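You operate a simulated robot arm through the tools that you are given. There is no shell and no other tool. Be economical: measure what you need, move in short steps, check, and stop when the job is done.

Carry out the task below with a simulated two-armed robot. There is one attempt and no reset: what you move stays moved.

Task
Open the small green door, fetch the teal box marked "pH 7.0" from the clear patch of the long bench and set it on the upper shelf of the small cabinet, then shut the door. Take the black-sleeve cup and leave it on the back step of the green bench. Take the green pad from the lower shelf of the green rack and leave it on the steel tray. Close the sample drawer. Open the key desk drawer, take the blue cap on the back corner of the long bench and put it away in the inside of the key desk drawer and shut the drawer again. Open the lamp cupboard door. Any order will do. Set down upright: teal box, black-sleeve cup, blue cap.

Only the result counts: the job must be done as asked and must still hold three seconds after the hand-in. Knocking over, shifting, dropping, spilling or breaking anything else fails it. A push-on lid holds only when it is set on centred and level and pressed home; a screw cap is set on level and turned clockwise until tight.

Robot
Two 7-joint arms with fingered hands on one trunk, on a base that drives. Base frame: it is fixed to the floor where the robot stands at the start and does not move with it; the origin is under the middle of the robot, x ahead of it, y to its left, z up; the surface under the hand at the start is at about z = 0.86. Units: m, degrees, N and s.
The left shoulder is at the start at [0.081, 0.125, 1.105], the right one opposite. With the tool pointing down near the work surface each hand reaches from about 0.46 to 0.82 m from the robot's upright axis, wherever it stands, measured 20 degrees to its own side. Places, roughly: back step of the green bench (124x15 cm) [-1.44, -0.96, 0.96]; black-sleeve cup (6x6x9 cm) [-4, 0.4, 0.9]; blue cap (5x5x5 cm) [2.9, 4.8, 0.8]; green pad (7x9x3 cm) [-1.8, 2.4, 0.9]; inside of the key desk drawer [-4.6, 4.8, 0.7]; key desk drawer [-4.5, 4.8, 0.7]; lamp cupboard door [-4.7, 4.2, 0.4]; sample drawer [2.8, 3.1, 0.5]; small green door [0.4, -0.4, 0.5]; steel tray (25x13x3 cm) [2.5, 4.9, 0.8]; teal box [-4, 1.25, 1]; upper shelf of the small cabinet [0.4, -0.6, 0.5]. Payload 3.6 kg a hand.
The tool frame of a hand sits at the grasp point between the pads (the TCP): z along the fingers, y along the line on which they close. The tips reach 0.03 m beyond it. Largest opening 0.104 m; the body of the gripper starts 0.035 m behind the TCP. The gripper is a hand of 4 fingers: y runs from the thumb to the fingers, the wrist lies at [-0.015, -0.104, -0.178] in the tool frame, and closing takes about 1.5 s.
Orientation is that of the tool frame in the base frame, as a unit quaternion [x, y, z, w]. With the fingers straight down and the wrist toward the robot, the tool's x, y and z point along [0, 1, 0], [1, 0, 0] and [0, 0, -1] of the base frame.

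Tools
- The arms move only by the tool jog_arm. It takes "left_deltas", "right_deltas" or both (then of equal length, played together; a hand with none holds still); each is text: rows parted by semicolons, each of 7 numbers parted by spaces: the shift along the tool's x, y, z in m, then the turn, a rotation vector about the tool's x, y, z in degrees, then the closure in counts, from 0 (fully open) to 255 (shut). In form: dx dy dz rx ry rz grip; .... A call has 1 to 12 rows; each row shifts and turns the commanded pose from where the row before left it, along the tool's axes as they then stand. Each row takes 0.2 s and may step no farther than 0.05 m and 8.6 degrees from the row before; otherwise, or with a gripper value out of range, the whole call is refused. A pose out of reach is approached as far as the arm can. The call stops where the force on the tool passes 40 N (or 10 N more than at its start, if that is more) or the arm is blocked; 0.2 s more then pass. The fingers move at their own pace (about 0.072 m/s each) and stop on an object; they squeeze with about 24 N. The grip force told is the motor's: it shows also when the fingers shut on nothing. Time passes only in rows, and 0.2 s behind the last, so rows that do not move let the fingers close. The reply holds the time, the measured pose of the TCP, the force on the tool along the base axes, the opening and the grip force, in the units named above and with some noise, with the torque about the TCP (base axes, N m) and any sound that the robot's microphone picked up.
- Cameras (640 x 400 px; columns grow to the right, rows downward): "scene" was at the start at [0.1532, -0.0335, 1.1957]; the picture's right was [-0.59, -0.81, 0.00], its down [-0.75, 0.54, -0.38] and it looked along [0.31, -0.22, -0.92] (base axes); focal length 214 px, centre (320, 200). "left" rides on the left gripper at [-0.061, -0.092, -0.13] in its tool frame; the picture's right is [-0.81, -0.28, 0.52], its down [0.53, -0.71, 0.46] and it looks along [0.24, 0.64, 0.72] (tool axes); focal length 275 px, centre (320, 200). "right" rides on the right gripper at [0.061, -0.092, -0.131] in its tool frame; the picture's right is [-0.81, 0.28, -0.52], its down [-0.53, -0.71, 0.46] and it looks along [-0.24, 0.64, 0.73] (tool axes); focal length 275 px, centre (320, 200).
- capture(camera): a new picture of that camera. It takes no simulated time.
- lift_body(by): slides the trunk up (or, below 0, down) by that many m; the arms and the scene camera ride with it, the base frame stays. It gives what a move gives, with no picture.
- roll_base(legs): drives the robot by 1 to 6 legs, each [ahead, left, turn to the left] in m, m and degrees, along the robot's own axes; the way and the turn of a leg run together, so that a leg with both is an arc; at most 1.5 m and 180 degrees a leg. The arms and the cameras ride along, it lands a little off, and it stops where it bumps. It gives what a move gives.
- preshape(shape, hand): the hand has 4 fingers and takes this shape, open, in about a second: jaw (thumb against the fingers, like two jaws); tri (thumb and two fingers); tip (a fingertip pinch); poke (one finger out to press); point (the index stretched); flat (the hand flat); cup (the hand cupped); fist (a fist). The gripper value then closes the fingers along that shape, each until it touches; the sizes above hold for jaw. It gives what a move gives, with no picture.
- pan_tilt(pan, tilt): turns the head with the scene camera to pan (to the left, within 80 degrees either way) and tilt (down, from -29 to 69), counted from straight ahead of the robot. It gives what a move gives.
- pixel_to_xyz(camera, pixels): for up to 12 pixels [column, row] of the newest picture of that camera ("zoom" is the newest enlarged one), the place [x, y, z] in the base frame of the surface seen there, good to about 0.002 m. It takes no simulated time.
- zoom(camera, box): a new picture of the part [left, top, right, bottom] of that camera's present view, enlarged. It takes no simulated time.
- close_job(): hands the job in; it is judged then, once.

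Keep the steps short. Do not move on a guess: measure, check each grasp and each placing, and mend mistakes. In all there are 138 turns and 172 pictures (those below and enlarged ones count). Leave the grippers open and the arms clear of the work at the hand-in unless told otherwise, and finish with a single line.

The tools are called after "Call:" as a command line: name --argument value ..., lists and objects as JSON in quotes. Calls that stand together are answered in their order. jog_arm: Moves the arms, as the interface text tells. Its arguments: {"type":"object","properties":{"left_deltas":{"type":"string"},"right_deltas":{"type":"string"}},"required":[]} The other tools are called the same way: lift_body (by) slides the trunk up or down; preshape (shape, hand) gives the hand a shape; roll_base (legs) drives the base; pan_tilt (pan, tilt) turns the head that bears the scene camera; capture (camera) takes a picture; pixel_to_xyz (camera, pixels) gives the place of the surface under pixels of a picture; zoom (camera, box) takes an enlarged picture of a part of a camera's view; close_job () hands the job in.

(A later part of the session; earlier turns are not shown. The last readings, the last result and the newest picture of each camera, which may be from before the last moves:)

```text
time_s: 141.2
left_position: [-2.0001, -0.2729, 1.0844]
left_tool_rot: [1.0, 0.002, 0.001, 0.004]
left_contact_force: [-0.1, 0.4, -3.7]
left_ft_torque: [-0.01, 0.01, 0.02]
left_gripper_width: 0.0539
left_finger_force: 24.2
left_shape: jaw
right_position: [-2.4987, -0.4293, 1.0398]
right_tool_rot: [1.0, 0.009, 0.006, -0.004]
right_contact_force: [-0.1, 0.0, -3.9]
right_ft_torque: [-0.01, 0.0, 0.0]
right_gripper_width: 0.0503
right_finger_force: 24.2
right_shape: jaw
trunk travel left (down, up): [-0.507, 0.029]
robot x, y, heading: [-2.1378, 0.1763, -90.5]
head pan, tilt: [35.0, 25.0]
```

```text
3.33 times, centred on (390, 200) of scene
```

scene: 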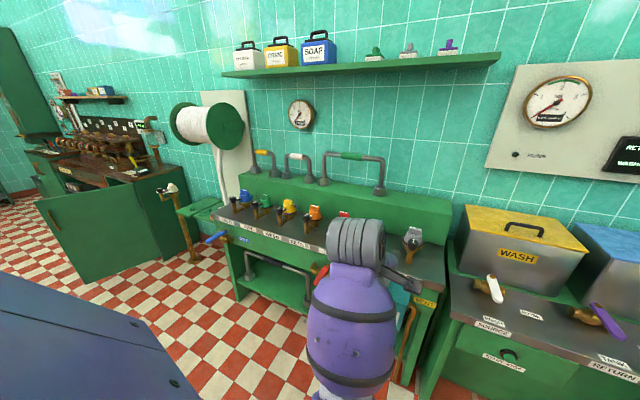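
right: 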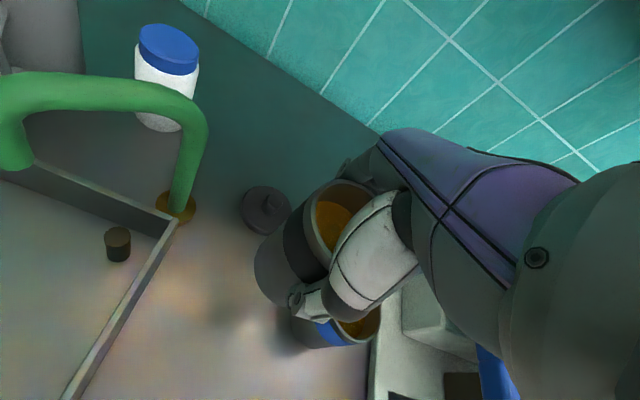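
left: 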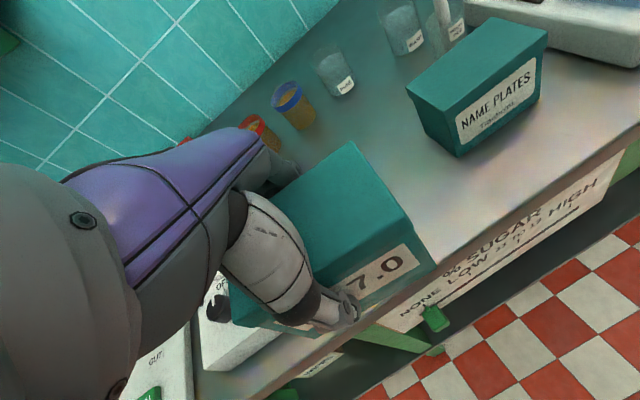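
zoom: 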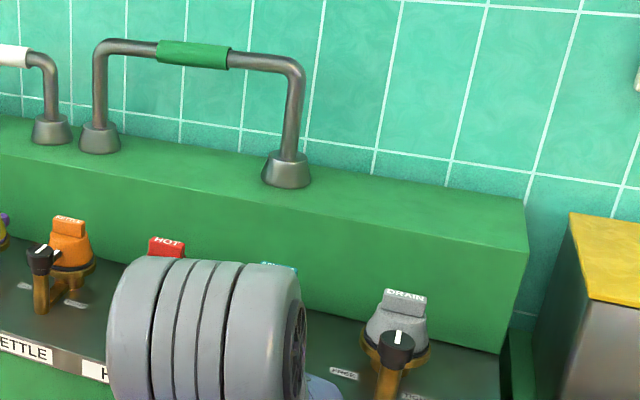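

Step top z≈0.969; free spot at (−1.91, −1.0). Raise the cup, then drive to about (−1.70, −0.22).

Call:
lift_body --by 0.028

Call:
jog_arm --right_deltas "0 0 -0.015 0 0 0 255;0 0 -0.015 0 0 0 255;0 0 0 0 0 0 255"

Call:
roll_base --legs '[[0, 0.438, 0], [0.39, 0, 0]]'

Call:
pan_tilt --pan -10 --tilt 35

Call:
capture --camera "scene"

```text
time_s: 142.0
left_position: [-2.0009, -0.2717, 1.1115]
left_tool_rot: [1.0, 0.002, -0.001, 0.004]
left_contact_force: [0.3, -0.4, -3.7]
left_ft_torque: [0.02, -0.01, -0.01]
left_gripper_width: 0.0537
left_finger_force: 23.7
left_shape: jaw
right_position: [-2.4989, -0.4296, 1.0659]
right_tool_rot: [1.0, 0.009, 0.007, -0.004]
right_contact_force: [0.7, -0.3, -3.0]
right_ft_torque: [0.04, 0.03, 0.0]
right_gripper_width: 0.0504
right_finger_force: 23.9
right_shape: jaw
trunk travel left (down, up): [-0.535, 0.001]
robot x, y, heading: [-2.1373, 0.1767, -90.0]
head pan, tilt: [35.0, 25.0]
```

```text
time_s: 142.8
left_position: [-1.9995, -0.2725, 1.1121]
left_tool_rot: [1.0, 0.002, 0.0, 0.004]
left_contact_force: [0.4, -0.5, -2.7]
left_ft_torque: [-0.02, -0.01, 0.02]
left_gripper_width: 0.0537
left_finger_force: 24.0
left_shape: jaw
right_position: [-2.4988, -0.4292, 1.0975]
right_tool_rot: [1.0, 0.009, 0.006, -0.003]
right_contact_force: [0.1, -0.7, -3.3]
right_ft_torque: [-0.02, 0.01, 0.0]
right_gripper_width: 0.0505
right_finger_force: 24.1
right_shape: jaw
trunk travel left (down, up): [-0.535, 0.001]
robot x, y, heading: [-2.1363, 0.1774, -90.3]
head pan, tilt: [35.0, 25.0]
```

```text
time_s: 149.1
left_position: [-1.5842, -0.6651, 1.1129]
left_tool_rot: [1.0, -0.006, 0.001, 0.004]
left_contact_force: [0.6, -0.7, -3.2]
left_ft_torque: [0.0, -0.01, 0.01]
left_gripper_width: 0.0536
left_finger_force: 24.4
left_shape: jaw
right_position: [-2.0853, -0.8137, 1.0983]
right_tool_rot: [1.0, 0.001, 0.006, -0.002]
right_contact_force: [-0.8, -0.1, -3.1]
right_ft_torque: [0.0, 0.02, 0.01]
right_gripper_width: 0.0505
right_finger_force: 23.8
right_shape: jaw
trunk travel left (down, up): [-0.535, 0.001]
robot x, y, heading: [-1.7119, -0.2182, -91.2]
head pan, tilt: [35.0, 25.0]
```

```text
time_s: 150.2
left_position: [-1.5835, -0.6661, 1.112]
left_tool_rot: [1.0, -0.006, 0.0, 0.004]
left_contact_force: [-0.5, -0.3, -3.2]
left_ft_torque: [-0.01, -0.02, -0.02]
left_gripper_width: 0.0535
left_finger_force: 23.6
left_shape: jaw
right_position: [-2.0841, -0.8142, 1.0974]
right_tool_rot: [1.0, 0.002, 0.006, -0.003]
right_contact_force: [-0.1, 0.5, -2.7]
right_ft_torque: [0.0, -0.03, 0.0]
right_gripper_width: 0.0507
right_finger_force: 24.1
right_shape: jaw
trunk travel left (down, up): [-0.535, 0.001]
robot x, y, heading: [-1.7109, -0.2139, -91.3]
head pan, tilt: [-10.0, 35.0]
```

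```text
110 pictures are left
```

scene: 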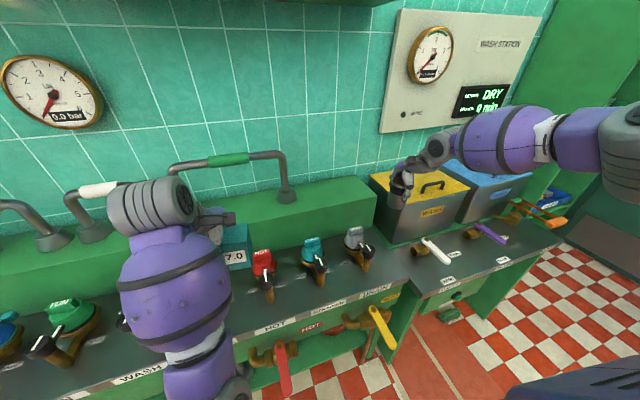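

I'll remeasure the step's free stretch from here.

Call:
pixel_to_xyz --camera "scene" --pixels '[[286, 197], [305, 215], [325, 208], [350, 200], [368, 190], [340, 187], [300, 228], [340, 215], [376, 204], [405, 180], [420, 195], [360, 178]]'

Call:
zoom --camera "scene" --box '[260, 120, 480, 280]'

```text
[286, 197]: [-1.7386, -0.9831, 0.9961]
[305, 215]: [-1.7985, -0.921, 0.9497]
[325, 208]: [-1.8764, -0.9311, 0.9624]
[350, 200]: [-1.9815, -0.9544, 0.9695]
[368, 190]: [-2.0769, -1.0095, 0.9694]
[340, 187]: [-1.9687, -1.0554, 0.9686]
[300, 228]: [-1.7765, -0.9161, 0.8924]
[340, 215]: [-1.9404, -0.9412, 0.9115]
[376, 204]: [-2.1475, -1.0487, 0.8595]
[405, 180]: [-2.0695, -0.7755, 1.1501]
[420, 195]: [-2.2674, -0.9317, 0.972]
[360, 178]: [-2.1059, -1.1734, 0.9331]
```

```text
2.50 times, centred on (370, 200) of scene
```

zoom: 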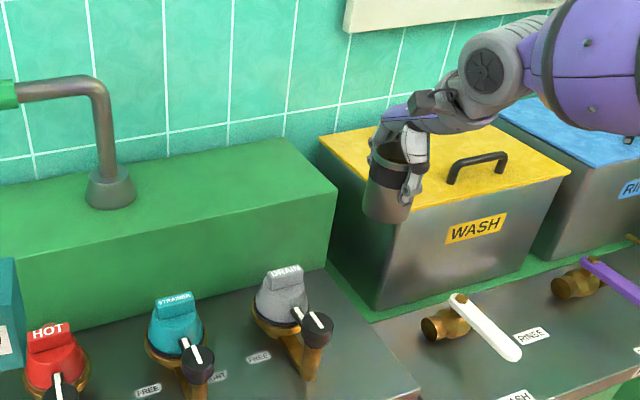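

Move the cup to above (−1.91, −0.99).

Call:
jog_arm --right_deltas "0.029 0.0293 0 0 0 0 255;0.029 0.0293 0 0 0 0 255;0.029 0.0293 0 0 0 0 255;0.029 0.0293 0 0 0 0 255;0.029 0.0293 0 0 0 0 255;0.029 0.0293 0 0 0 0 255;0 0 0 0 0 0 255"

Call:
zoom --camera "scene" --box '[240, 100, 460, 260]'

Call:
capture --camera "right"

```text
time_s: 151.8
left_position: [-1.5848, -0.6657, 1.1129]
left_tool_rot: [1.0, -0.006, 0.0, 0.004]
left_contact_force: [-0.8, 0.1, -2.9]
left_ft_torque: [0.0, -0.01, -0.01]
left_gripper_width: 0.0535
left_finger_force: 23.8
left_shape: jaw
right_position: [-1.9481, -0.852, 1.1373]
right_tool_rot: [1.0, 0.001, 0.007, -0.003]
right_contact_force: [-0.4, 0.2, -3.1]
right_ft_torque: [-0.02, 0.0, 0.0]
right_gripper_width: 0.0506
right_finger_force: 23.9
right_shape: jaw
right hand out of reach, approached as far as the arm can: row 2, 3, 4, 5, 6
trunk travel left (down, up): [-0.535, 0.001]
robot x, y, heading: [-1.7095, -0.2147, -91.3]
head pan, tilt: [-10.0, 35.0]
```

```text
2.50 times, centred on (350, 180) of scene
```

zoom: 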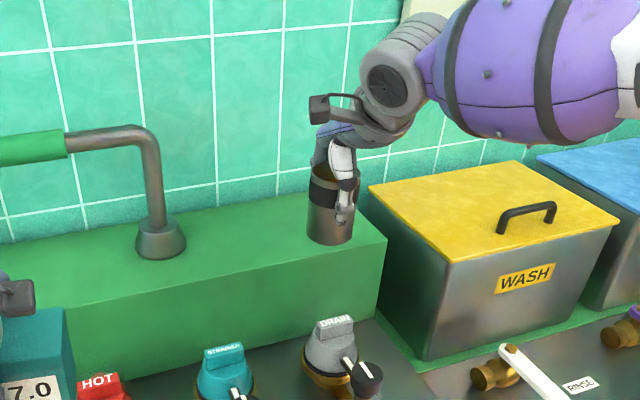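

```text
107 pictures are left
```

right: 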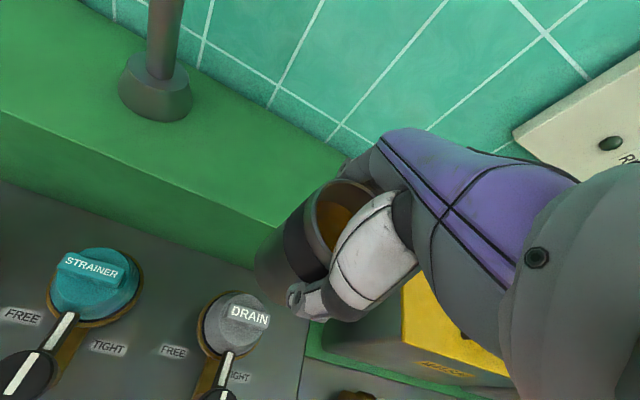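

The arm stops at ~0.64 m ahead here. I'll test whether it reaches farther when more to the right side (about 0.36 right, 0.75 ahead).

Call:
jog_arm --right_deltas "-0.04 0 0.01 0 0 0 255;-0.04 0 0.01 0 0 0 255;-0.03 0.02 0.01 0 0 0 255;0 0.03 0 0 0 0 255;0 0.03 0 0 0 0 255;0 0.03 0 0 0 0 255;0 0 0 0 0 0 255"

Call:
pan_tilt --pan -10 --tilt 65

Call:
capture --camera "scene"

```text
time_s: 153.4
left_position: [-1.5841, -0.665, 1.1136]
left_tool_rot: [1.0, -0.006, 0.0, 0.005]
left_contact_force: [-0.6, 0.2, -2.6]
left_ft_torque: [0.0, -0.01, -0.01]
left_gripper_width: 0.0537
left_finger_force: 24.0
left_shape: jaw
right_position: [-2.0569, -0.8642, 1.1187]
right_tool_rot: [1.0, 0.001, 0.007, -0.002]
right_contact_force: [-0.6, -0.4, -2.2]
right_ft_torque: [0.01, -0.02, 0.04]
right_gripper_width: 0.0504
right_finger_force: 23.9
right_shape: jaw
right hand out of reach, approached as far as the arm can: row 3, 4, 5, 6
trunk travel left (down, up): [-0.535, 0.001]
robot x, y, heading: [-1.7145, -0.2156, -91.2]
head pan, tilt: [-10.0, 35.0]
```

```text
time_s: 154.4
left_position: [-1.584, -0.6653, 1.1125]
left_tool_rot: [1.0, -0.007, 0.0, 0.004]
left_contact_force: [-0.3, 0.5, -3.3]
left_ft_torque: [-0.03, 0.0, -0.01]
left_gripper_width: 0.0535
left_finger_force: 24.2
left_shape: jaw
right_position: [-2.0579, -0.8633, 1.1194]
right_tool_rot: [1.0, 0.001, 0.007, -0.002]
right_contact_force: [0.9, -0.1, -3.0]
right_ft_torque: [0.01, 0.0, -0.01]
right_gripper_width: 0.0504
right_finger_force: 24.3
right_shape: jaw
trunk travel left (down, up): [-0.535, 0.001]
robot x, y, heading: [-1.7119, -0.2159, -91.0]
head pan, tilt: [-10.0, 65.0]
```

```text
106 pictures are left
```

scene: 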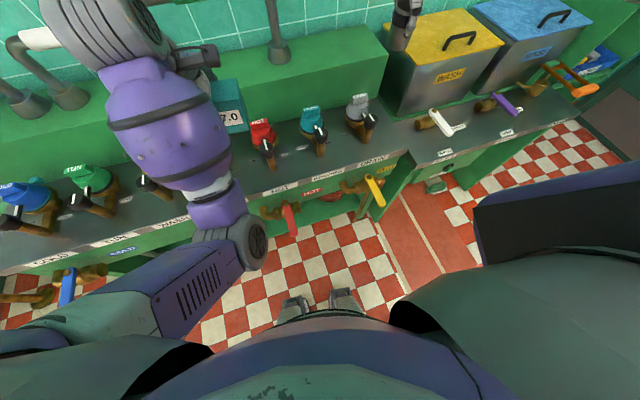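

Call:
pixel_to_xyz --camera "scene" --pixels '[[292, 302], [345, 293], [290, 225], [375, 200], [330, 225], [285, 205], [370, 165], [260, 195], [140, 390], [400, 330]]'

```text
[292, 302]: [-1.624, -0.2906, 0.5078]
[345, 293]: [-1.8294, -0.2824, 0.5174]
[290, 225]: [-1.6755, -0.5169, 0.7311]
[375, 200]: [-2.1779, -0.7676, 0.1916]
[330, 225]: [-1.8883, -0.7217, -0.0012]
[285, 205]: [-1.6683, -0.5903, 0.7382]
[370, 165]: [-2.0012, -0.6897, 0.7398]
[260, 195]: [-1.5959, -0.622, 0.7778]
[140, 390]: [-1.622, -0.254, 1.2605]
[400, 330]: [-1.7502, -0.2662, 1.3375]
```

Nothing low blocks a little more approach (red lever tip at y −0.517). Drive 0.10 m ahead so that the hand itself gets over the step.

Call:
roll_base --legs '[[0.1, 0, 0]]'

Call:
jog_arm --right_deltas "0.03 0.005 0 0 0 0 255;0.03 0.005 0 0 0 0 255;0.03 0.005 0 0 0 0 255;0 0 0 0 0 0 255"

Call:
pan_tilt --pan -10 --tilt 45

Call:
capture --camera "scene"

Call:
capture --camera "right"

```text
time_s: 155.6
left_position: [-1.5866, -0.7655, 1.1125]
left_tool_rot: [1.0, -0.005, 0.0, 0.004]
left_contact_force: [0.0, -0.3, -3.8]
left_ft_torque: [-0.01, -0.03, 0.02]
left_gripper_width: 0.0535
left_finger_force: 24.3
left_shape: jaw
right_position: [-2.0587, -0.9641, 1.1184]
right_tool_rot: [1.0, 0.001, 0.006, -0.003]
right_contact_force: [0.1, -0.2, -2.7]
right_ft_torque: [0.03, -0.01, -0.03]
right_gripper_width: 0.0504
right_finger_force: 24.0
right_shape: jaw
trunk travel left (down, up): [-0.535, 0.001]
robot x, y, heading: [-1.7112, -0.3157, -91.2]
head pan, tilt: [-10.0, 65.0]
```

```text
time_s: 156.6
left_position: [-1.5862, -0.7656, 1.1134]
left_tool_rot: [1.0, -0.006, 0.001, 0.004]
left_contact_force: [-0.8, -0.7, -2.7]
left_ft_torque: [-0.05, -0.02, -0.01]
left_gripper_width: 0.0537
left_finger_force: 24.4
left_shape: jaw
right_position: [-1.9714, -0.9576, 1.127]
right_tool_rot: [1.0, 0.001, 0.006, -0.001]
right_contact_force: [-0.4, 0.4, -3.5]
right_ft_torque: [0.01, -0.06, 0.0]
right_gripper_width: 0.0503
right_finger_force: 23.8
right_shape: jaw
right hand out of reach, approached as far as the arm can: row 1, 2, 3
trunk travel left (down, up): [-0.535, 0.001]
robot x, y, heading: [-1.7172, -0.3145, -90.8]
head pan, tilt: [-10.0, 65.0]
```

```text
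time_s: 157.4
left_position: [-1.5858, -0.7648, 1.1122]
left_tool_rot: [1.0, -0.005, 0.0, 0.003]
left_contact_force: [-0.1, -0.1, -2.2]
left_ft_torque: [0.02, 0.01, -0.01]
left_gripper_width: 0.0535
left_finger_force: 23.6
left_shape: jaw
right_position: [-1.9722, -0.9568, 1.1259]
right_tool_rot: [1.0, 0.002, 0.006, -0.002]
right_contact_force: [-0.8, 0.3, -2.7]
right_ft_torque: [0.03, 0.02, 0.01]
right_gripper_width: 0.0506
right_finger_force: 23.9
right_shape: jaw
trunk travel left (down, up): [-0.535, 0.001]
robot x, y, heading: [-1.7164, -0.313, -91.0]
head pan, tilt: [-10.0, 45.0]
```

```text
105 pictures are left
```

scene: 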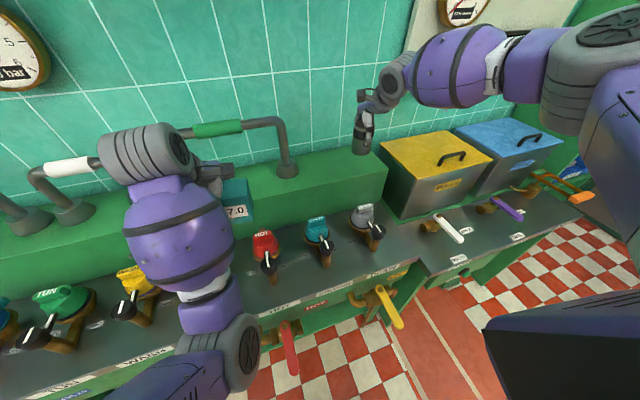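

```text
104 pictures are left
```

right: 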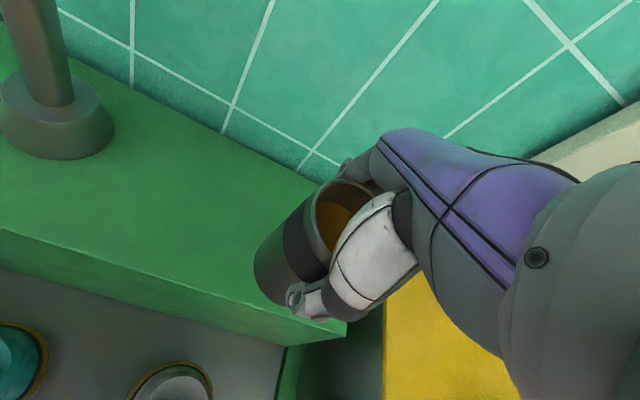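

The hand is over the step at (−1.972, −0.957). Move base 0.03 ahead, then lower toward the step (cup bottom is 0.067 below TCP; target TCP z≈1.037).

Call:
roll_base --legs '[[0.03, 0, 0]]'

Call:
jog_arm --right_deltas "0 0 0.02 0 0 0 255;0 0 0.02 0 0 0 255;0 0 0.015 0 0 0 255;0 0 0.01 0 0 0 255;0 0 0 0 0 0 255"

Call:
capture --camera "right"

Call:
zoom --camera "scene" --box '[260, 70, 440, 220]'

```text
time_s: 158.2
left_position: [-1.5863, -0.7936, 1.1128]
left_tool_rot: [1.0, -0.006, -0.001, 0.005]
left_contact_force: [0.6, -0.5, -2.7]
left_ft_torque: [-0.01, -0.02, -0.02]
left_gripper_width: 0.0534
left_finger_force: 23.7
left_shape: jaw
right_position: [-1.9732, -0.9842, 1.1282]
right_tool_rot: [1.0, 0.001, 0.006, 0.0]
right_contact_force: [0.0, -0.9, -2.8]
right_ft_torque: [0.01, -0.01, 0.02]
right_gripper_width: 0.0504
right_finger_force: 24.5
right_shape: jaw
trunk travel left (down, up): [-0.535, 0.001]
robot x, y, heading: [-1.715, -0.3499, -91.1]
head pan, tilt: [-10.0, 45.0]
```

```text
time_s: 159.4
left_position: [-1.5868, -0.7936, 1.1119]
left_tool_rot: [1.0, -0.006, 0.0, 0.004]
left_contact_force: [-0.9, -0.2, -3.2]
left_ft_torque: [-0.02, 0.0, 0.0]
left_gripper_width: 0.0535
left_finger_force: 23.7
left_shape: jaw
right_position: [-1.9763, -0.9662, 1.0679]
right_tool_rot: [1.0, 0.001, 0.006, -0.002]
right_contact_force: [0.4, 0.6, -3.0]
right_ft_torque: [-0.01, 0.02, -0.05]
right_gripper_width: 0.0506
right_finger_force: 23.7
right_shape: jaw
right hand out of reach, approached as far as the arm can: row 1, 2, 3, 4
trunk travel left (down, up): [-0.535, 0.001]
robot x, y, heading: [-1.7103, -0.3482, -91.1]
head pan, tilt: [-10.0, 45.0]
```

```text
103 pictures are left
```

right: 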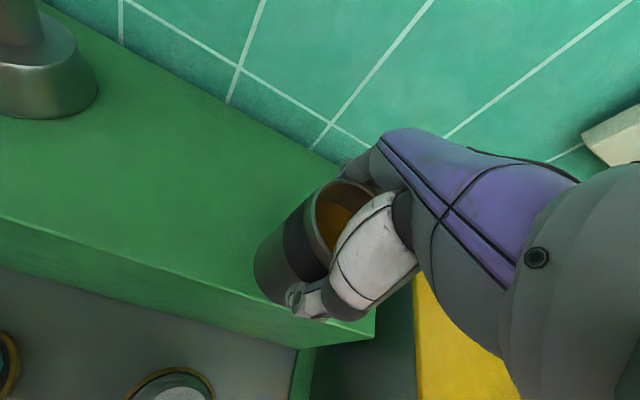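

```text
2.67 times, centred on (350, 145) of scene
```

zoom: 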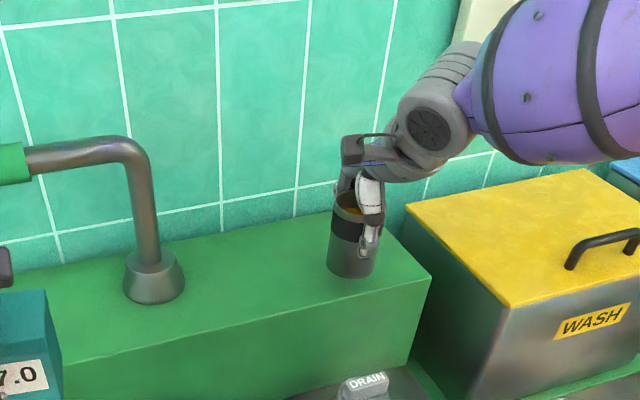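

Lowering the arm costs reach, so I'll raise the arm again (forward), raise the box arm for tap clearance, and lower the trunk instead.

Call:
jog_arm --right_deltas "0 0.005 -0.02 0 0 0 255;0 0.005 -0.02 0 0 0 255;0 0.005 -0.02 0 0 0 255;0 0.005 0 0 0 0 255;0 0 0 0 0 0 255" --left_deltas "0 -0.01 -0.02 0 0 0 255;0 -0.01 -0.02 0 0 0 255;0 -0.01 -0.02 0 0 0 255;0 0 0 0 0 0 255;0 0 0 0 0 0 255"

Call:
roll_base --legs '[[0.015, 0, 0]]'

Call:
lift_body --by -0.07

Call:
zoom --camera "scene" --box '[180, 50, 440, 250]'

Call:
capture --camera "right"

```text
time_s: 160.6
left_position: [-1.5858, -0.7782, 1.1429]
left_tool_rot: [1.0, -0.005, 0.0, 0.006]
left_contact_force: [0.0, 0.6, -3.0]
left_ft_torque: [0.0, -0.01, -0.05]
left_gripper_width: 0.0535
left_finger_force: 24.7
left_shape: jaw
left hand out of reach, approached as far as the arm can: row 2, 3
right_position: [-1.9782, -0.9868, 1.1285]
right_tool_rot: [1.0, 0.001, 0.006, -0.003]
right_contact_force: [0.7, 0.5, -3.2]
right_ft_torque: [0.01, -0.01, -0.03]
right_gripper_width: 0.0505
right_finger_force: 23.7
right_shape: jaw
trunk travel left (down, up): [-0.535, 0.001]
robot x, y, heading: [-1.7126, -0.3464, -91.3]
head pan, tilt: [-10.0, 45.0]
```

```text
time_s: 161.4
left_position: [-1.5846, -0.7926, 1.142]
left_tool_rot: [1.0, -0.005, 0.0, 0.007]
left_contact_force: [-0.2, 0.8, -2.8]
left_ft_torque: [0.0, 0.0, -0.02]
left_gripper_width: 0.0534
left_finger_force: 23.8
left_shape: jaw
right_position: [-1.9789, -0.9987, 1.1292]
right_tool_rot: [1.0, 0.001, 0.006, -0.001]
right_contact_force: [0.1, 0.3, -2.4]
right_ft_torque: [-0.01, -0.03, -0.02]
right_gripper_width: 0.0507
right_finger_force: 24.3
right_shape: jaw
trunk travel left (down, up): [-0.535, 0.001]
robot x, y, heading: [-1.7162, -0.3619, -90.7]
head pan, tilt: [-10.0, 45.0]
```

```text
time_s: 162.4
left_position: [-1.586, -0.7882, 0.9756]
left_tool_rot: [0.994, -0.005, 0.002, -0.105]
left_contact_force: [1.6, 0.7, 6.8]
left_ft_torque: [-0.18, 0.01, 0.04]
left_gripper_width: 0.0537
left_finger_force: 24.1
left_shape: jaw
right_position: [-1.9775, -0.9997, 1.0593]
right_tool_rot: [1.0, 0.001, 0.006, -0.001]
right_contact_force: [-0.5, 0.3, -2.8]
right_ft_torque: [0.02, 0.01, 0.05]
right_gripper_width: 0.0504
right_finger_force: 24.2
right_shape: jaw
trunk travel left (down, up): [-0.465, 0.071]
robot x, y, heading: [-1.716, -0.36, -91.1]
head pan, tilt: [-10.0, 45.0]
```

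```text
2.00 times, centred on (310, 150) of scene
```

zoom: 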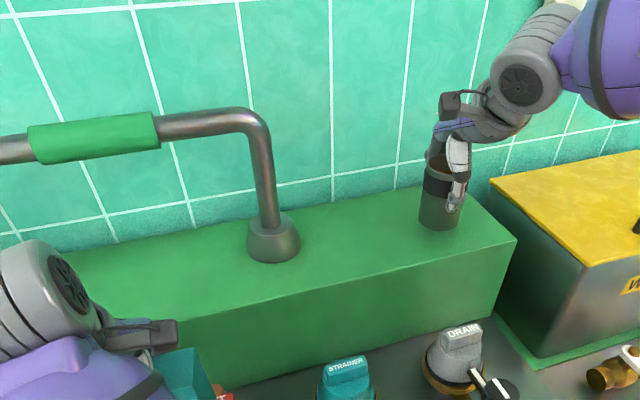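

```text
100 pictures are left
```

right: 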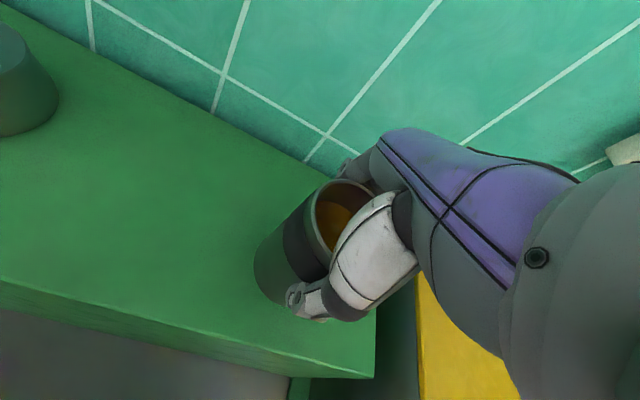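

The left hand sagged and tilted when the trunk went down; the box is touching something lightly (+10 N). I'll raise and level it at once, then look.

Call:
jog_arm --left_deltas "0 0 -0.025 0 0 0 255;0 0 -0.025 -4 0 0 255;0 0 -0.02 -4 0 0 255;0 0 0 -4 0 0 255;0 0 0 0 0 0 255"

Call:
pan_tilt --pan 15 --tilt 50

Call:
capture --camera "scene"

Call:
capture --camera "left"

```text
time_s: 163.7
left_position: [-1.5775, -0.8074, 1.0181]
left_tool_rot: [1.0, -0.006, 0.001, -0.001]
left_contact_force: [0.3, 1.1, -3.1]
left_ft_torque: [-0.02, -0.03, 0.0]
left_gripper_width: 0.0539
left_finger_force: 24.2
left_shape: jaw
left hand out of reach, approached as far as the arm can: row 1, 2
right_position: [-1.9792, -1.0001, 1.0588]
right_tool_rot: [1.0, 0.001, 0.006, -0.003]
right_contact_force: [0.3, -0.5, -2.7]
right_ft_torque: [-0.04, 0.0, -0.01]
right_gripper_width: 0.0505
right_finger_force: 24.3
right_shape: jaw
trunk travel left (down, up): [-0.465, 0.071]
robot x, y, heading: [-1.712, -0.3601, -91.0]
head pan, tilt: [-10.0, 45.0]
```

```text
time_s: 164.5
left_position: [-1.5768, -0.8077, 1.0184]
left_tool_rot: [1.0, -0.005, 0.002, -0.001]
left_contact_force: [0.3, -0.4, -3.1]
left_ft_torque: [0.01, -0.01, 0.0]
left_gripper_width: 0.0537
left_finger_force: 23.5
left_shape: jaw
right_position: [-1.9782, -1.0008, 1.0581]
right_tool_rot: [1.0, 0.001, 0.006, -0.002]
right_contact_force: [0.1, -0.6, -2.7]
right_ft_torque: [0.04, -0.01, -0.01]
right_gripper_width: 0.0507
right_finger_force: 24.2
right_shape: jaw
trunk travel left (down, up): [-0.465, 0.071]
robot x, y, heading: [-1.715, -0.3598, -91.0]
head pan, tilt: [15.0, 50.0]
```

```text
99 pictures are left
```

scene: 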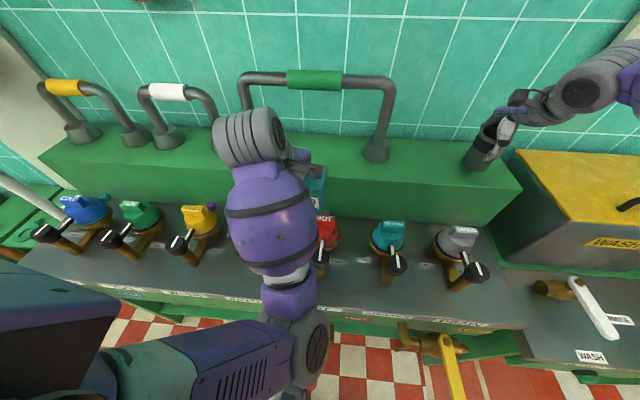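

```text
98 pictures are left
```

left: 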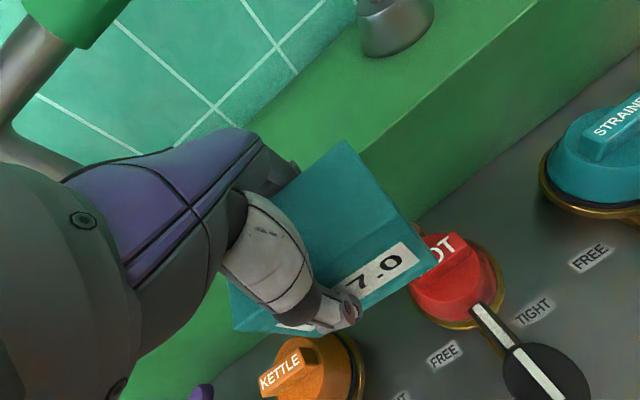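

Taps look untouched (levers still at TIGHT). Now lower the cup with the right arm only, 0.022 m, watching the force.

Call:
jog_arm --right_deltas "0 0 0.01 0 0 0 255;0 0 0.007 0 0 0 255;0 0 0.003 0 0 0 255;0 0 0.003 0 0 0 255;0 0 0 0 0 0 255"

Call:
zoom --camera "scene" --box '[420, 60, 560, 220]'

Call:
capture --camera "right"

```text
time_s: 165.7
left_position: [-1.5769, -0.807, 1.0184]
left_tool_rot: [1.0, -0.006, 0.002, -0.001]
left_contact_force: [-0.4, 0.5, -2.8]
left_ft_torque: [-0.02, 0.03, -0.01]
left_gripper_width: 0.054
left_finger_force: 23.9
left_shape: jaw
right_position: [-1.9772, -1.0009, 1.0363]
right_tool_rot: [1.0, 0.001, 0.006, -0.003]
right_contact_force: [-0.5, -0.7, -1.3]
right_ft_torque: [-0.03, 0.02, -0.01]
right_gripper_width: 0.0504
right_finger_force: 23.8
right_shape: jaw
trunk travel left (down, up): [-0.465, 0.071]
robot x, y, heading: [-1.7157, -0.3574, -91.3]
head pan, tilt: [15.0, 50.0]
```

```text
2.50 times, centred on (490, 140) of scene
```

zoom: 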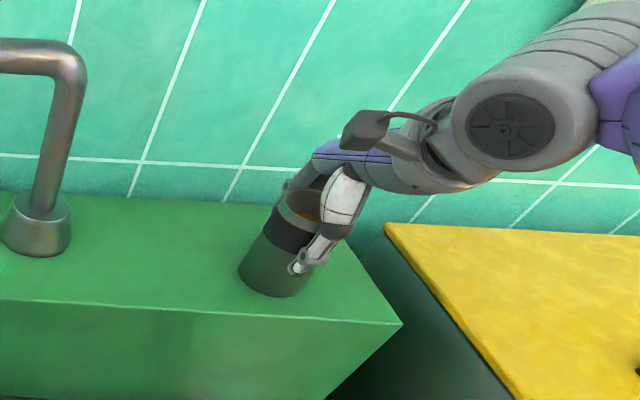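

```text
96 pictures are left
```

right: 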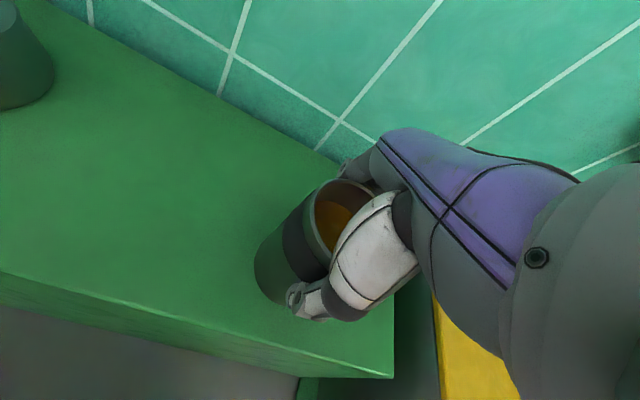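

Contact is starting (weight reading halved). Lower 2 mm more and open the fingers.

Call:
jog_arm --right_deltas "0 0 0.002 0 0 0 255;0 0 0.001 0 0 0 255;0 0 0 0 0 0 150;0 0 0 0 0 0 100;0 0 0 0 0 0 50;0 0 0 0 0 0 40;0 0 0 0 0 0 40;0 0 0 0 0 0 40"

Call:
capture --camera "right"

```text
time_s: 167.5
left_position: [-1.5775, -0.8071, 1.0181]
left_tool_rot: [1.0, -0.005, 0.002, -0.002]
left_contact_force: [0.3, 0.9, -3.2]
left_ft_torque: [0.01, -0.02, 0.0]
left_gripper_width: 0.0537
left_finger_force: 24.1
left_shape: jaw
right_position: [-1.9782, -1.0015, 1.0315]
right_tool_rot: [1.0, 0.001, 0.006, -0.002]
right_contact_force: [0.5, -0.5, -0.6]
right_ft_torque: [-0.02, 0.0, 0.0]
right_gripper_width: 0.0872
right_finger_force: 0.0
right_shape: jaw
trunk travel left (down, up): [-0.465, 0.071]
robot x, y, heading: [-1.7161, -0.3546, -91.1]
head pan, tilt: [15.0, 50.0]
```

```text
95 pictures are left
```

right: 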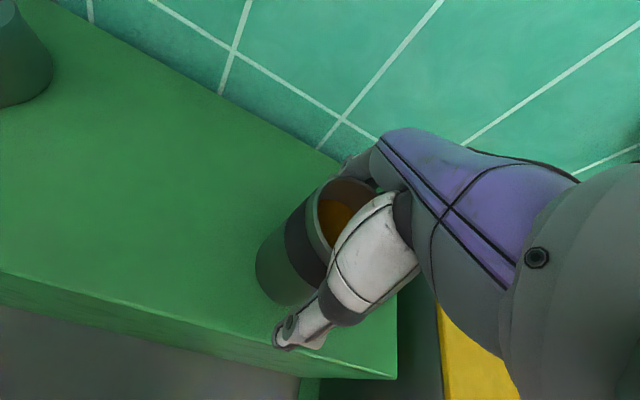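

Cup released and standing. Raise trunk 0.07, then arm 0.04, and back off 0.5 m.

Call:
lift_body --by 0.07

Call:
jog_arm --right_deltas "0 0 -0.02 0 0 0 0;0 0 -0.02 0 0 0 0;0 0 0 0 0 0 0"

Call:
roll_base --legs '[[-0.5, 0, 0]]'

Call:
pan_tilt --pan 0 --tilt 35

Call:
capture --camera "scene"

```text
time_s: 168.6
left_position: [-1.5766, -0.807, 1.0889]
left_tool_rot: [1.0, -0.005, 0.002, -0.004]
left_contact_force: [-0.5, -1.0, -2.7]
left_ft_torque: [0.02, -0.02, 0.0]
left_gripper_width: 0.0537
left_finger_force: 24.1
left_shape: jaw
right_position: [-1.9785, -0.9985, 1.1118]
right_tool_rot: [1.0, 0.002, 0.006, 0.006]
right_contact_force: [-0.3, 0.0, 0.1]
right_ft_torque: [0.02, -0.01, 0.03]
right_gripper_width: 0.0876
right_finger_force: 0.1
right_shape: jaw
trunk travel left (down, up): [-0.535, 0.001]
robot x, y, heading: [-1.7138, -0.3585, -91.0]
head pan, tilt: [15.0, 50.0]
```

```text
time_s: 169.4
left_position: [-1.5766, -0.8065, 1.0902]
left_tool_rot: [1.0, -0.005, 0.002, -0.001]
left_contact_force: [-0.1, 0.6, -3.1]
left_ft_torque: [-0.03, 0.01, -0.04]
left_gripper_width: 0.0537
left_finger_force: 23.6
left_shape: jaw
right_position: [-1.978, -0.9988, 1.1503]
right_tool_rot: [1.0, 0.001, 0.006, 0.007]
right_contact_force: [-0.5, -0.1, -0.5]
right_ft_torque: [0.01, -0.01, 0.0]
right_gripper_width: 0.1038
right_finger_force: 0.1
right_shape: jaw
trunk travel left (down, up): [-0.535, 0.001]
robot x, y, heading: [-1.7164, -0.356, -91.2]
head pan, tilt: [15.0, 50.0]
```

```text
time_s: 172.4
left_position: [-1.5679, -0.3007, 1.0911]
left_tool_rot: [1.0, -0.009, 0.002, -0.002]
left_contact_force: [-0.1, 0.3, -2.7]
left_ft_torque: [0.0, 0.01, -0.02]
left_gripper_width: 0.0536
left_finger_force: 24.5
left_shape: jaw
right_position: [-1.9709, -0.4898, 1.1526]
right_tool_rot: [1.0, -0.002, 0.007, 0.007]
right_contact_force: [0.4, 0.1, 0.3]
right_ft_torque: [-0.02, -0.01, 0.0]
right_gripper_width: 0.1032
right_finger_force: 0.1
right_shape: jaw
trunk travel left (down, up): [-0.535, 0.001]
robot x, y, heading: [-1.703, 0.1464, -91.5]
head pan, tilt: [15.0, 50.0]
```

```text
time_s: 173.2
left_position: [-1.5676, -0.2998, 1.0889]
left_tool_rot: [1.0, -0.008, 0.001, -0.002]
left_contact_force: [0.5, 0.2, -2.9]
left_ft_torque: [-0.02, -0.03, 0.01]
left_gripper_width: 0.0539
left_finger_force: 24.2
left_shape: jaw
right_position: [-1.9704, -0.4901, 1.1516]
right_tool_rot: [1.0, -0.002, 0.006, 0.008]
right_contact_force: [0.2, 0.9, 0.3]
right_ft_torque: [0.0, 0.0, 0.0]
right_gripper_width: 0.1036
right_finger_force: 0.0
right_shape: jaw
trunk travel left (down, up): [-0.535, 0.001]
robot x, y, heading: [-1.7054, 0.1478, -91.3]
head pan, tilt: [0.0, 35.0]
```

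```text
94 pictures are left
```

scene: 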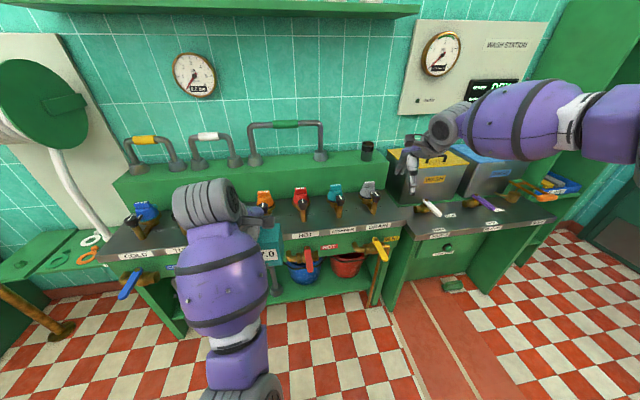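

The cup stands on the step at (368,150). Now retract the right arm, then drive (well clear of the open door) to in front-left of the cabinet, heading about −125°.

Call:
jog_arm --right_deltas "-0.019 -0.0415 0 0 0 0 0;-0.019 -0.0415 0 0 0 0 0;-0.019 -0.0415 0 0 0 0 0;-0.019 -0.0415 0 0 0 0 0;-0.019 -0.0415 0 0 0 0 0;-0.019 -0.0415 0.01 0 0 0 0;-0.019 -0.0415 0.02 0 0 0 0"

Call:
roll_base --legs '[[-0.78, 0, 0], [0, 1.3, 0], [0, 1.07, 0], [0, 0, -32.5]]'

Call:
pan_tilt --pan 0 --tilt 45

Call:
capture --camera "scene"

```text
time_s: 174.8
left_position: [-1.5661, -0.3001, 1.0899]
left_tool_rot: [1.0, -0.006, 0.002, -0.002]
left_contact_force: [0.8, -0.5, -2.0]
left_ft_torque: [-0.01, -0.03, 0.01]
left_gripper_width: 0.0538
left_finger_force: 24.1
left_shape: jaw
right_position: [-2.1027, -0.2019, 1.1178]
right_tool_rot: [1.0, 0.0, 0.004, 0.008]
right_contact_force: [-0.3, 0.8, -0.6]
right_ft_torque: [-0.02, 0.02, 0.05]
right_gripper_width: 0.104
right_finger_force: 0.1
right_shape: jaw
trunk travel left (down, up): [-0.535, 0.001]
robot x, y, heading: [-1.7046, 0.148, -91.4]
head pan, tilt: [0.0, 35.0]
```

```text
time_s: 201.0
left_position: [0.5432, 0.419, 1.0902]
left_tool_rot: [0.959, -0.284, 0.002, -0.001]
left_contact_force: [0.4, 0.7, -2.1]
left_ft_torque: [0.02, -0.05, -0.02]
left_gripper_width: 0.0535
left_finger_force: 23.8
left_shape: jaw
right_position: [0.1439, 0.7887, 1.1178]
right_tool_rot: [0.96, -0.278, 0.004, 0.009]
right_contact_force: [-0.2, -0.1, 0.5]
right_ft_torque: [0.01, 0.02, -0.02]
right_gripper_width: 0.104
right_finger_force: 0.1
right_shape: jaw
trunk travel left (down, up): [-0.535, 0.001]
robot x, y, heading: [0.6676, 0.8702, -123.7]
head pan, tilt: [0.0, 35.0]
```

```text
time_s: 201.7
left_position: [0.5433, 0.4198, 1.0915]
left_tool_rot: [0.959, -0.284, 0.002, -0.001]
left_contact_force: [0.6, -0.1, -4.0]
left_ft_torque: [-0.01, -0.06, -0.01]
left_gripper_width: 0.0533
left_finger_force: 23.8
left_shape: jaw
right_position: [0.1432, 0.7878, 1.1169]
right_tool_rot: [0.96, -0.279, 0.004, 0.009]
right_contact_force: [-0.3, -0.2, 0.7]
right_ft_torque: [0.02, 0.03, 0.02]
right_gripper_width: 0.1038
right_finger_force: 0.1
right_shape: jaw
trunk travel left (down, up): [-0.535, 0.001]
robot x, y, heading: [0.6637, 0.8698, -123.4]
head pan, tilt: [0.0, 45.0]
```

```text
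93 pictures are left
```

scene: 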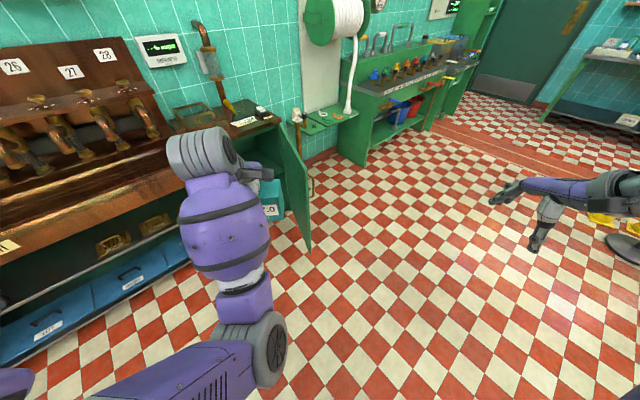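

Door is seen edge-on at about 90°. Here in free space I'll lower the trunk fully and tuck the right arm back beside me.

Call:
lift_body --by -0.525

Call:
jog_arm --right_deltas "-0.015 -0.042 0 0 0 0 0;-0.015 -0.042 0 0 0 0 0;-0.015 -0.042 0 0 0 0 0;-0.015 -0.042 0 0 0 0 0;-0.015 -0.042 0 0 0 0 0;-0.015 -0.042 0 0 0 0 0"

Call:
capture --camera "scene"

Call:
capture --camera "left"

```text
refused: -0.525 is not a number from -0.4 to 0.4
```

```text
time_s: 203.1
left_position: [0.5439, 0.4208, 1.0894]
left_tool_rot: [0.958, -0.285, 0.002, -0.002]
left_contact_force: [0.1, -0.1, -3.7]
left_ft_torque: [-0.01, -0.04, 0.03]
left_gripper_width: 0.0536
left_finger_force: 24.3
left_shape: jaw
right_position: [0.2029, 1.0514, 1.1153]
right_tool_rot: [0.961, -0.278, 0.003, 0.009]
right_contact_force: [0.8, 0.4, -0.4]
right_ft_torque: [0.0, 0.01, -0.01]
right_gripper_width: 0.1037
right_finger_force: 0.0
right_shape: jaw
trunk travel left (down, up): [-0.535, 0.001]
robot x, y, heading: [0.6667, 0.8688, -123.7]
head pan, tilt: [0.0, 45.0]
```

```text
92 pictures are left
```

scene: 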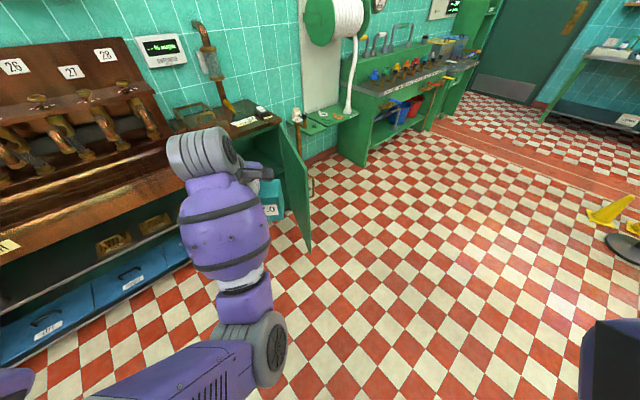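

```text
91 pictures are left
```

left: 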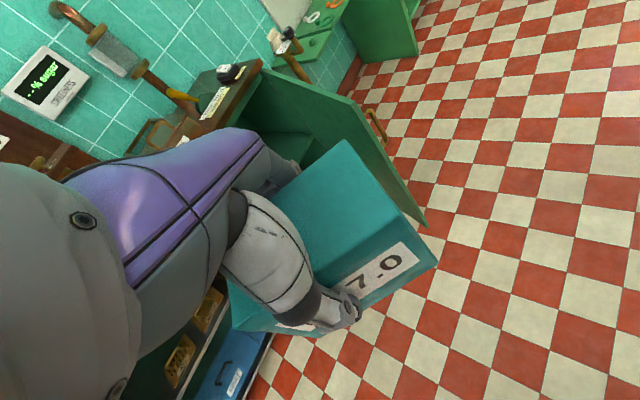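

Right arm tucked. Lower the trunk in two steps and drive to just in front of the opening.

Call:
lift_body --by -0.3

Call:
lift_body --by -0.22

Call:
roll_base --legs '[[0.528, 0.214, 0]]'

Call:
capture --camera "scene"

Call:
capture --camera "left"

```text
time_s: 206.1
left_position: [0.5448, 0.4205, 0.7905]
left_tool_rot: [0.959, -0.285, 0.002, 0.0]
left_contact_force: [-0.7, 0.0, -2.8]
left_ft_torque: [-0.03, -0.01, 0.03]
left_gripper_width: 0.0537
left_finger_force: 23.6
left_shape: jaw
right_position: [0.2022, 1.0495, 0.8128]
right_tool_rot: [0.96, -0.279, 0.004, 0.008]
right_contact_force: [0.1, 0.1, -0.2]
right_ft_torque: [0.04, 0.0, -0.03]
right_gripper_width: 0.1039
right_finger_force: 0.1
right_shape: jaw
trunk travel left (down, up): [-0.235, 0.301]
robot x, y, heading: [0.6688, 0.8721, -123.5]
head pan, tilt: [0.0, 45.0]
```

```text
time_s: 208.3
left_position: [0.4782, 0.4187, 0.4483]
left_tool_rot: [0.902, -0.363, 0.073, -0.222]
left_contact_force: [0.0, 0.4, -2.8]
left_ft_torque: [0.01, 0.01, 0.01]
left_gripper_width: 0.0533
left_finger_force: 23.9
left_shape: jaw
right_position: [0.2044, 1.0515, 0.6039]
right_tool_rot: [0.961, -0.278, 0.004, 0.01]
right_contact_force: [-0.3, 0.3, 0.5]
right_ft_torque: [0.0, 0.01, 0.03]
right_gripper_width: 0.104
right_finger_force: 0.0
right_shape: jaw
trunk travel left (down, up): [-0.03, 0.506]
robot x, y, heading: [0.6691, 0.8718, -123.7]
head pan, tilt: [0.0, 45.0]
stopped: the arm was blocked; the commanded pose is now the measured one
```

```text
time_s: 211.6
left_position: [0.3638, -0.1424, 0.4497]
left_tool_rot: [0.903, -0.363, 0.072, -0.22]
left_contact_force: [0.0, 0.0, -2.9]
left_ft_torque: [-0.04, 0.01, 0.03]
left_gripper_width: 0.0535
left_finger_force: 24.3
left_shape: jaw
right_position: [0.0908, 0.4936, 0.6045]
right_tool_rot: [0.96, -0.282, 0.004, 0.01]
right_contact_force: [0.0, -0.1, 0.6]
right_ft_torque: [0.0, 0.02, 0.03]
right_gripper_width: 0.1039
right_finger_force: 0.0
right_shape: jaw
trunk travel left (down, up): [-0.03, 0.506]
robot x, y, heading: [0.5551, 0.3089, -124.1]
head pan, tilt: [0.0, 45.0]
```

```text
90 pictures are left
```

scene: 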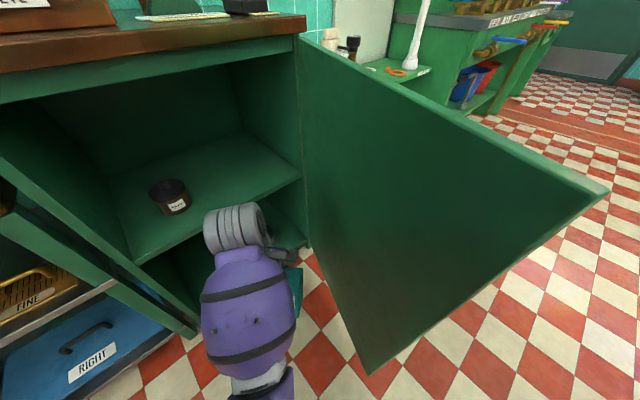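

```text
89 pictures are left
```

left: 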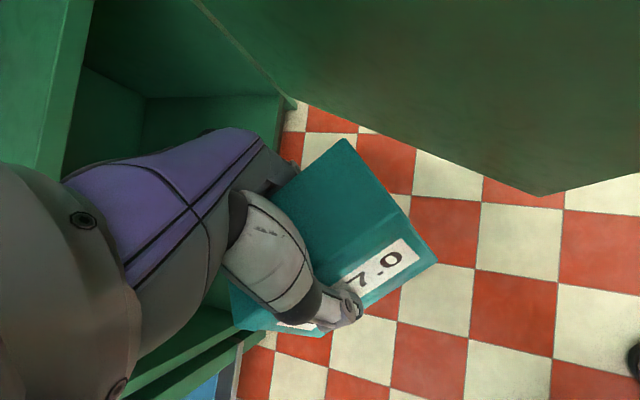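

The arm folded and tilted at the trunk's lowest position. Raise the trunk 5 cm and re-level the left hand while moving it up and forward.

Call:
lift_body --by 0.06

Call:
jog_arm --left_deltas "0 0 -0.018 -5.3 -0.15 -2.1 255;0 0 -0.018 -5.3 -0.15 -2.1 255;0 0 -0.018 -5.3 -0.15 -2.1 255;0 0 -0.018 -5.3 -0.15 -2.1 255;0 0 -0.018 -5.3 -0.15 -2.1 255;0 0 0 0 0 0 255"

Call:
capture --camera "scene"

```text
time_s: 212.6
left_position: [0.3639, -0.1428, 0.508]
left_tool_rot: [0.903, -0.363, 0.071, -0.217]
left_contact_force: [0.5, -0.8, -3.1]
left_ft_torque: [-0.04, -0.01, 0.0]
left_gripper_width: 0.0533
left_finger_force: 23.9
left_shape: jaw
right_position: [0.0898, 0.4926, 0.6639]
right_tool_rot: [0.959, -0.282, 0.004, 0.009]
right_contact_force: [0.7, 0.1, -0.3]
right_ft_torque: [-0.02, -0.02, -0.01]
right_gripper_width: 0.1039
right_finger_force: 0.0
right_shape: jaw
trunk travel left (down, up): [-0.09, 0.446]
robot x, y, heading: [0.5528, 0.3132, -124.0]
head pan, tilt: [0.0, 45.0]
```

```text
time_s: 213.9
left_position: [0.3455, -0.1625, 0.5927]
left_tool_rot: [0.959, -0.284, 0.0, 0.001]
left_contact_force: [0.0, -0.5, -3.3]
left_ft_torque: [-0.02, 0.0, -0.01]
left_gripper_width: 0.0534
left_finger_force: 23.9
left_shape: jaw
right_position: [0.0916, 0.4936, 0.6647]
right_tool_rot: [0.96, -0.281, 0.003, 0.009]
right_contact_force: [-0.8, 0.5, 1.0]
right_ft_torque: [0.0, -0.01, 0.01]
right_gripper_width: 0.104
right_finger_force: 0.0
right_shape: jaw
trunk travel left (down, up): [-0.09, 0.446]
robot x, y, heading: [0.5499, 0.3119, -124.0]
head pan, tilt: [0.0, 45.0]
```

```text
88 pictures are left
```

scene: 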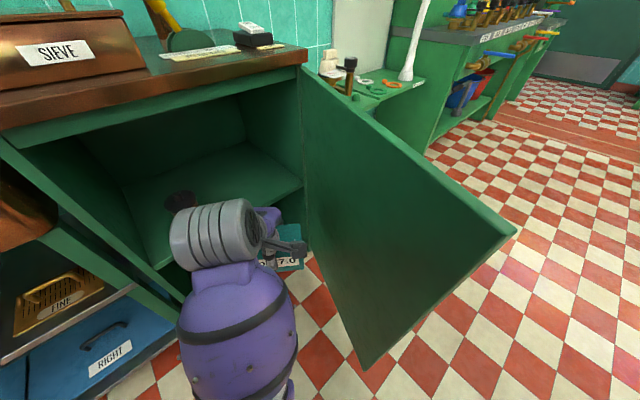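

Level again at (0.346, −0.163, 0.593). I'll measure the opening's top rail, shelf edge, and my wrist's top before reaching in.

Call:
pixel_to_xyz --camera "scene" --pixels '[[160, 113], [280, 82], [80, 135], [215, 203], [250, 215], [155, 265], [300, 188], [230, 210], [185, 200], [295, 250], [250, 265], [230, 160]]'

```text
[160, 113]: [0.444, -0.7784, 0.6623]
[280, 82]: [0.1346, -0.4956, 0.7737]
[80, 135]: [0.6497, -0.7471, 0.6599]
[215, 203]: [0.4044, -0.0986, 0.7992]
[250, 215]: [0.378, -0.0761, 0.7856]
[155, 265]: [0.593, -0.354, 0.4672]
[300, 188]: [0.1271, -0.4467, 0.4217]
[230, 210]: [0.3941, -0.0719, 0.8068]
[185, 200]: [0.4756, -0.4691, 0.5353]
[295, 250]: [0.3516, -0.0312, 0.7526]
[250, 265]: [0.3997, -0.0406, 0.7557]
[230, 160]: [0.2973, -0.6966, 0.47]
```

Call:
pixel_to_xyz --camera "scene" --pixels '[[160, 104], [160, 98], [200, 98], [200, 92], [200, 88], [100, 120], [100, 112]]'

Call:
jog_arm --left_deltas "-0.015 0.012 0.01 0 0 0 255;-0.015 0.012 0.01 0 0 0 255;-0.015 0.012 0.01 0 0 0 255;0 0 0.008 0 0 0 255;0 0 0 0 0 0 255"

```text
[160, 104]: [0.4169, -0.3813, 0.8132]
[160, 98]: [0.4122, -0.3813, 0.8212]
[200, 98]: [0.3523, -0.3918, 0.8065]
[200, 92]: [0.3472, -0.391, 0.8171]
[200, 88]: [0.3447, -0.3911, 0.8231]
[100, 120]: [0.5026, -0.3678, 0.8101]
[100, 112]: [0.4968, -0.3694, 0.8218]
```

```text
time_s: 215.2
left_position: [0.2897, -0.1679, 0.556]
left_tool_rot: [0.958, -0.286, 0.002, -0.001]
left_contact_force: [0.7, 0.2, -3.0]
left_ft_torque: [-0.02, -0.01, 0.02]
left_gripper_width: 0.0535
left_finger_force: 23.5
left_shape: jaw
right_position: [0.0906, 0.4935, 0.6655]
right_tool_rot: [0.959, -0.282, 0.004, 0.01]
right_contact_force: [0.0, -0.3, -0.3]
right_ft_torque: [-0.03, -0.02, 0.01]
right_gripper_width: 0.104
right_finger_force: 0.1
right_shape: jaw
trunk travel left (down, up): [-0.09, 0.446]
robot x, y, heading: [0.5535, 0.3139, -123.8]
head pan, tilt: [0.0, 45.0]
```

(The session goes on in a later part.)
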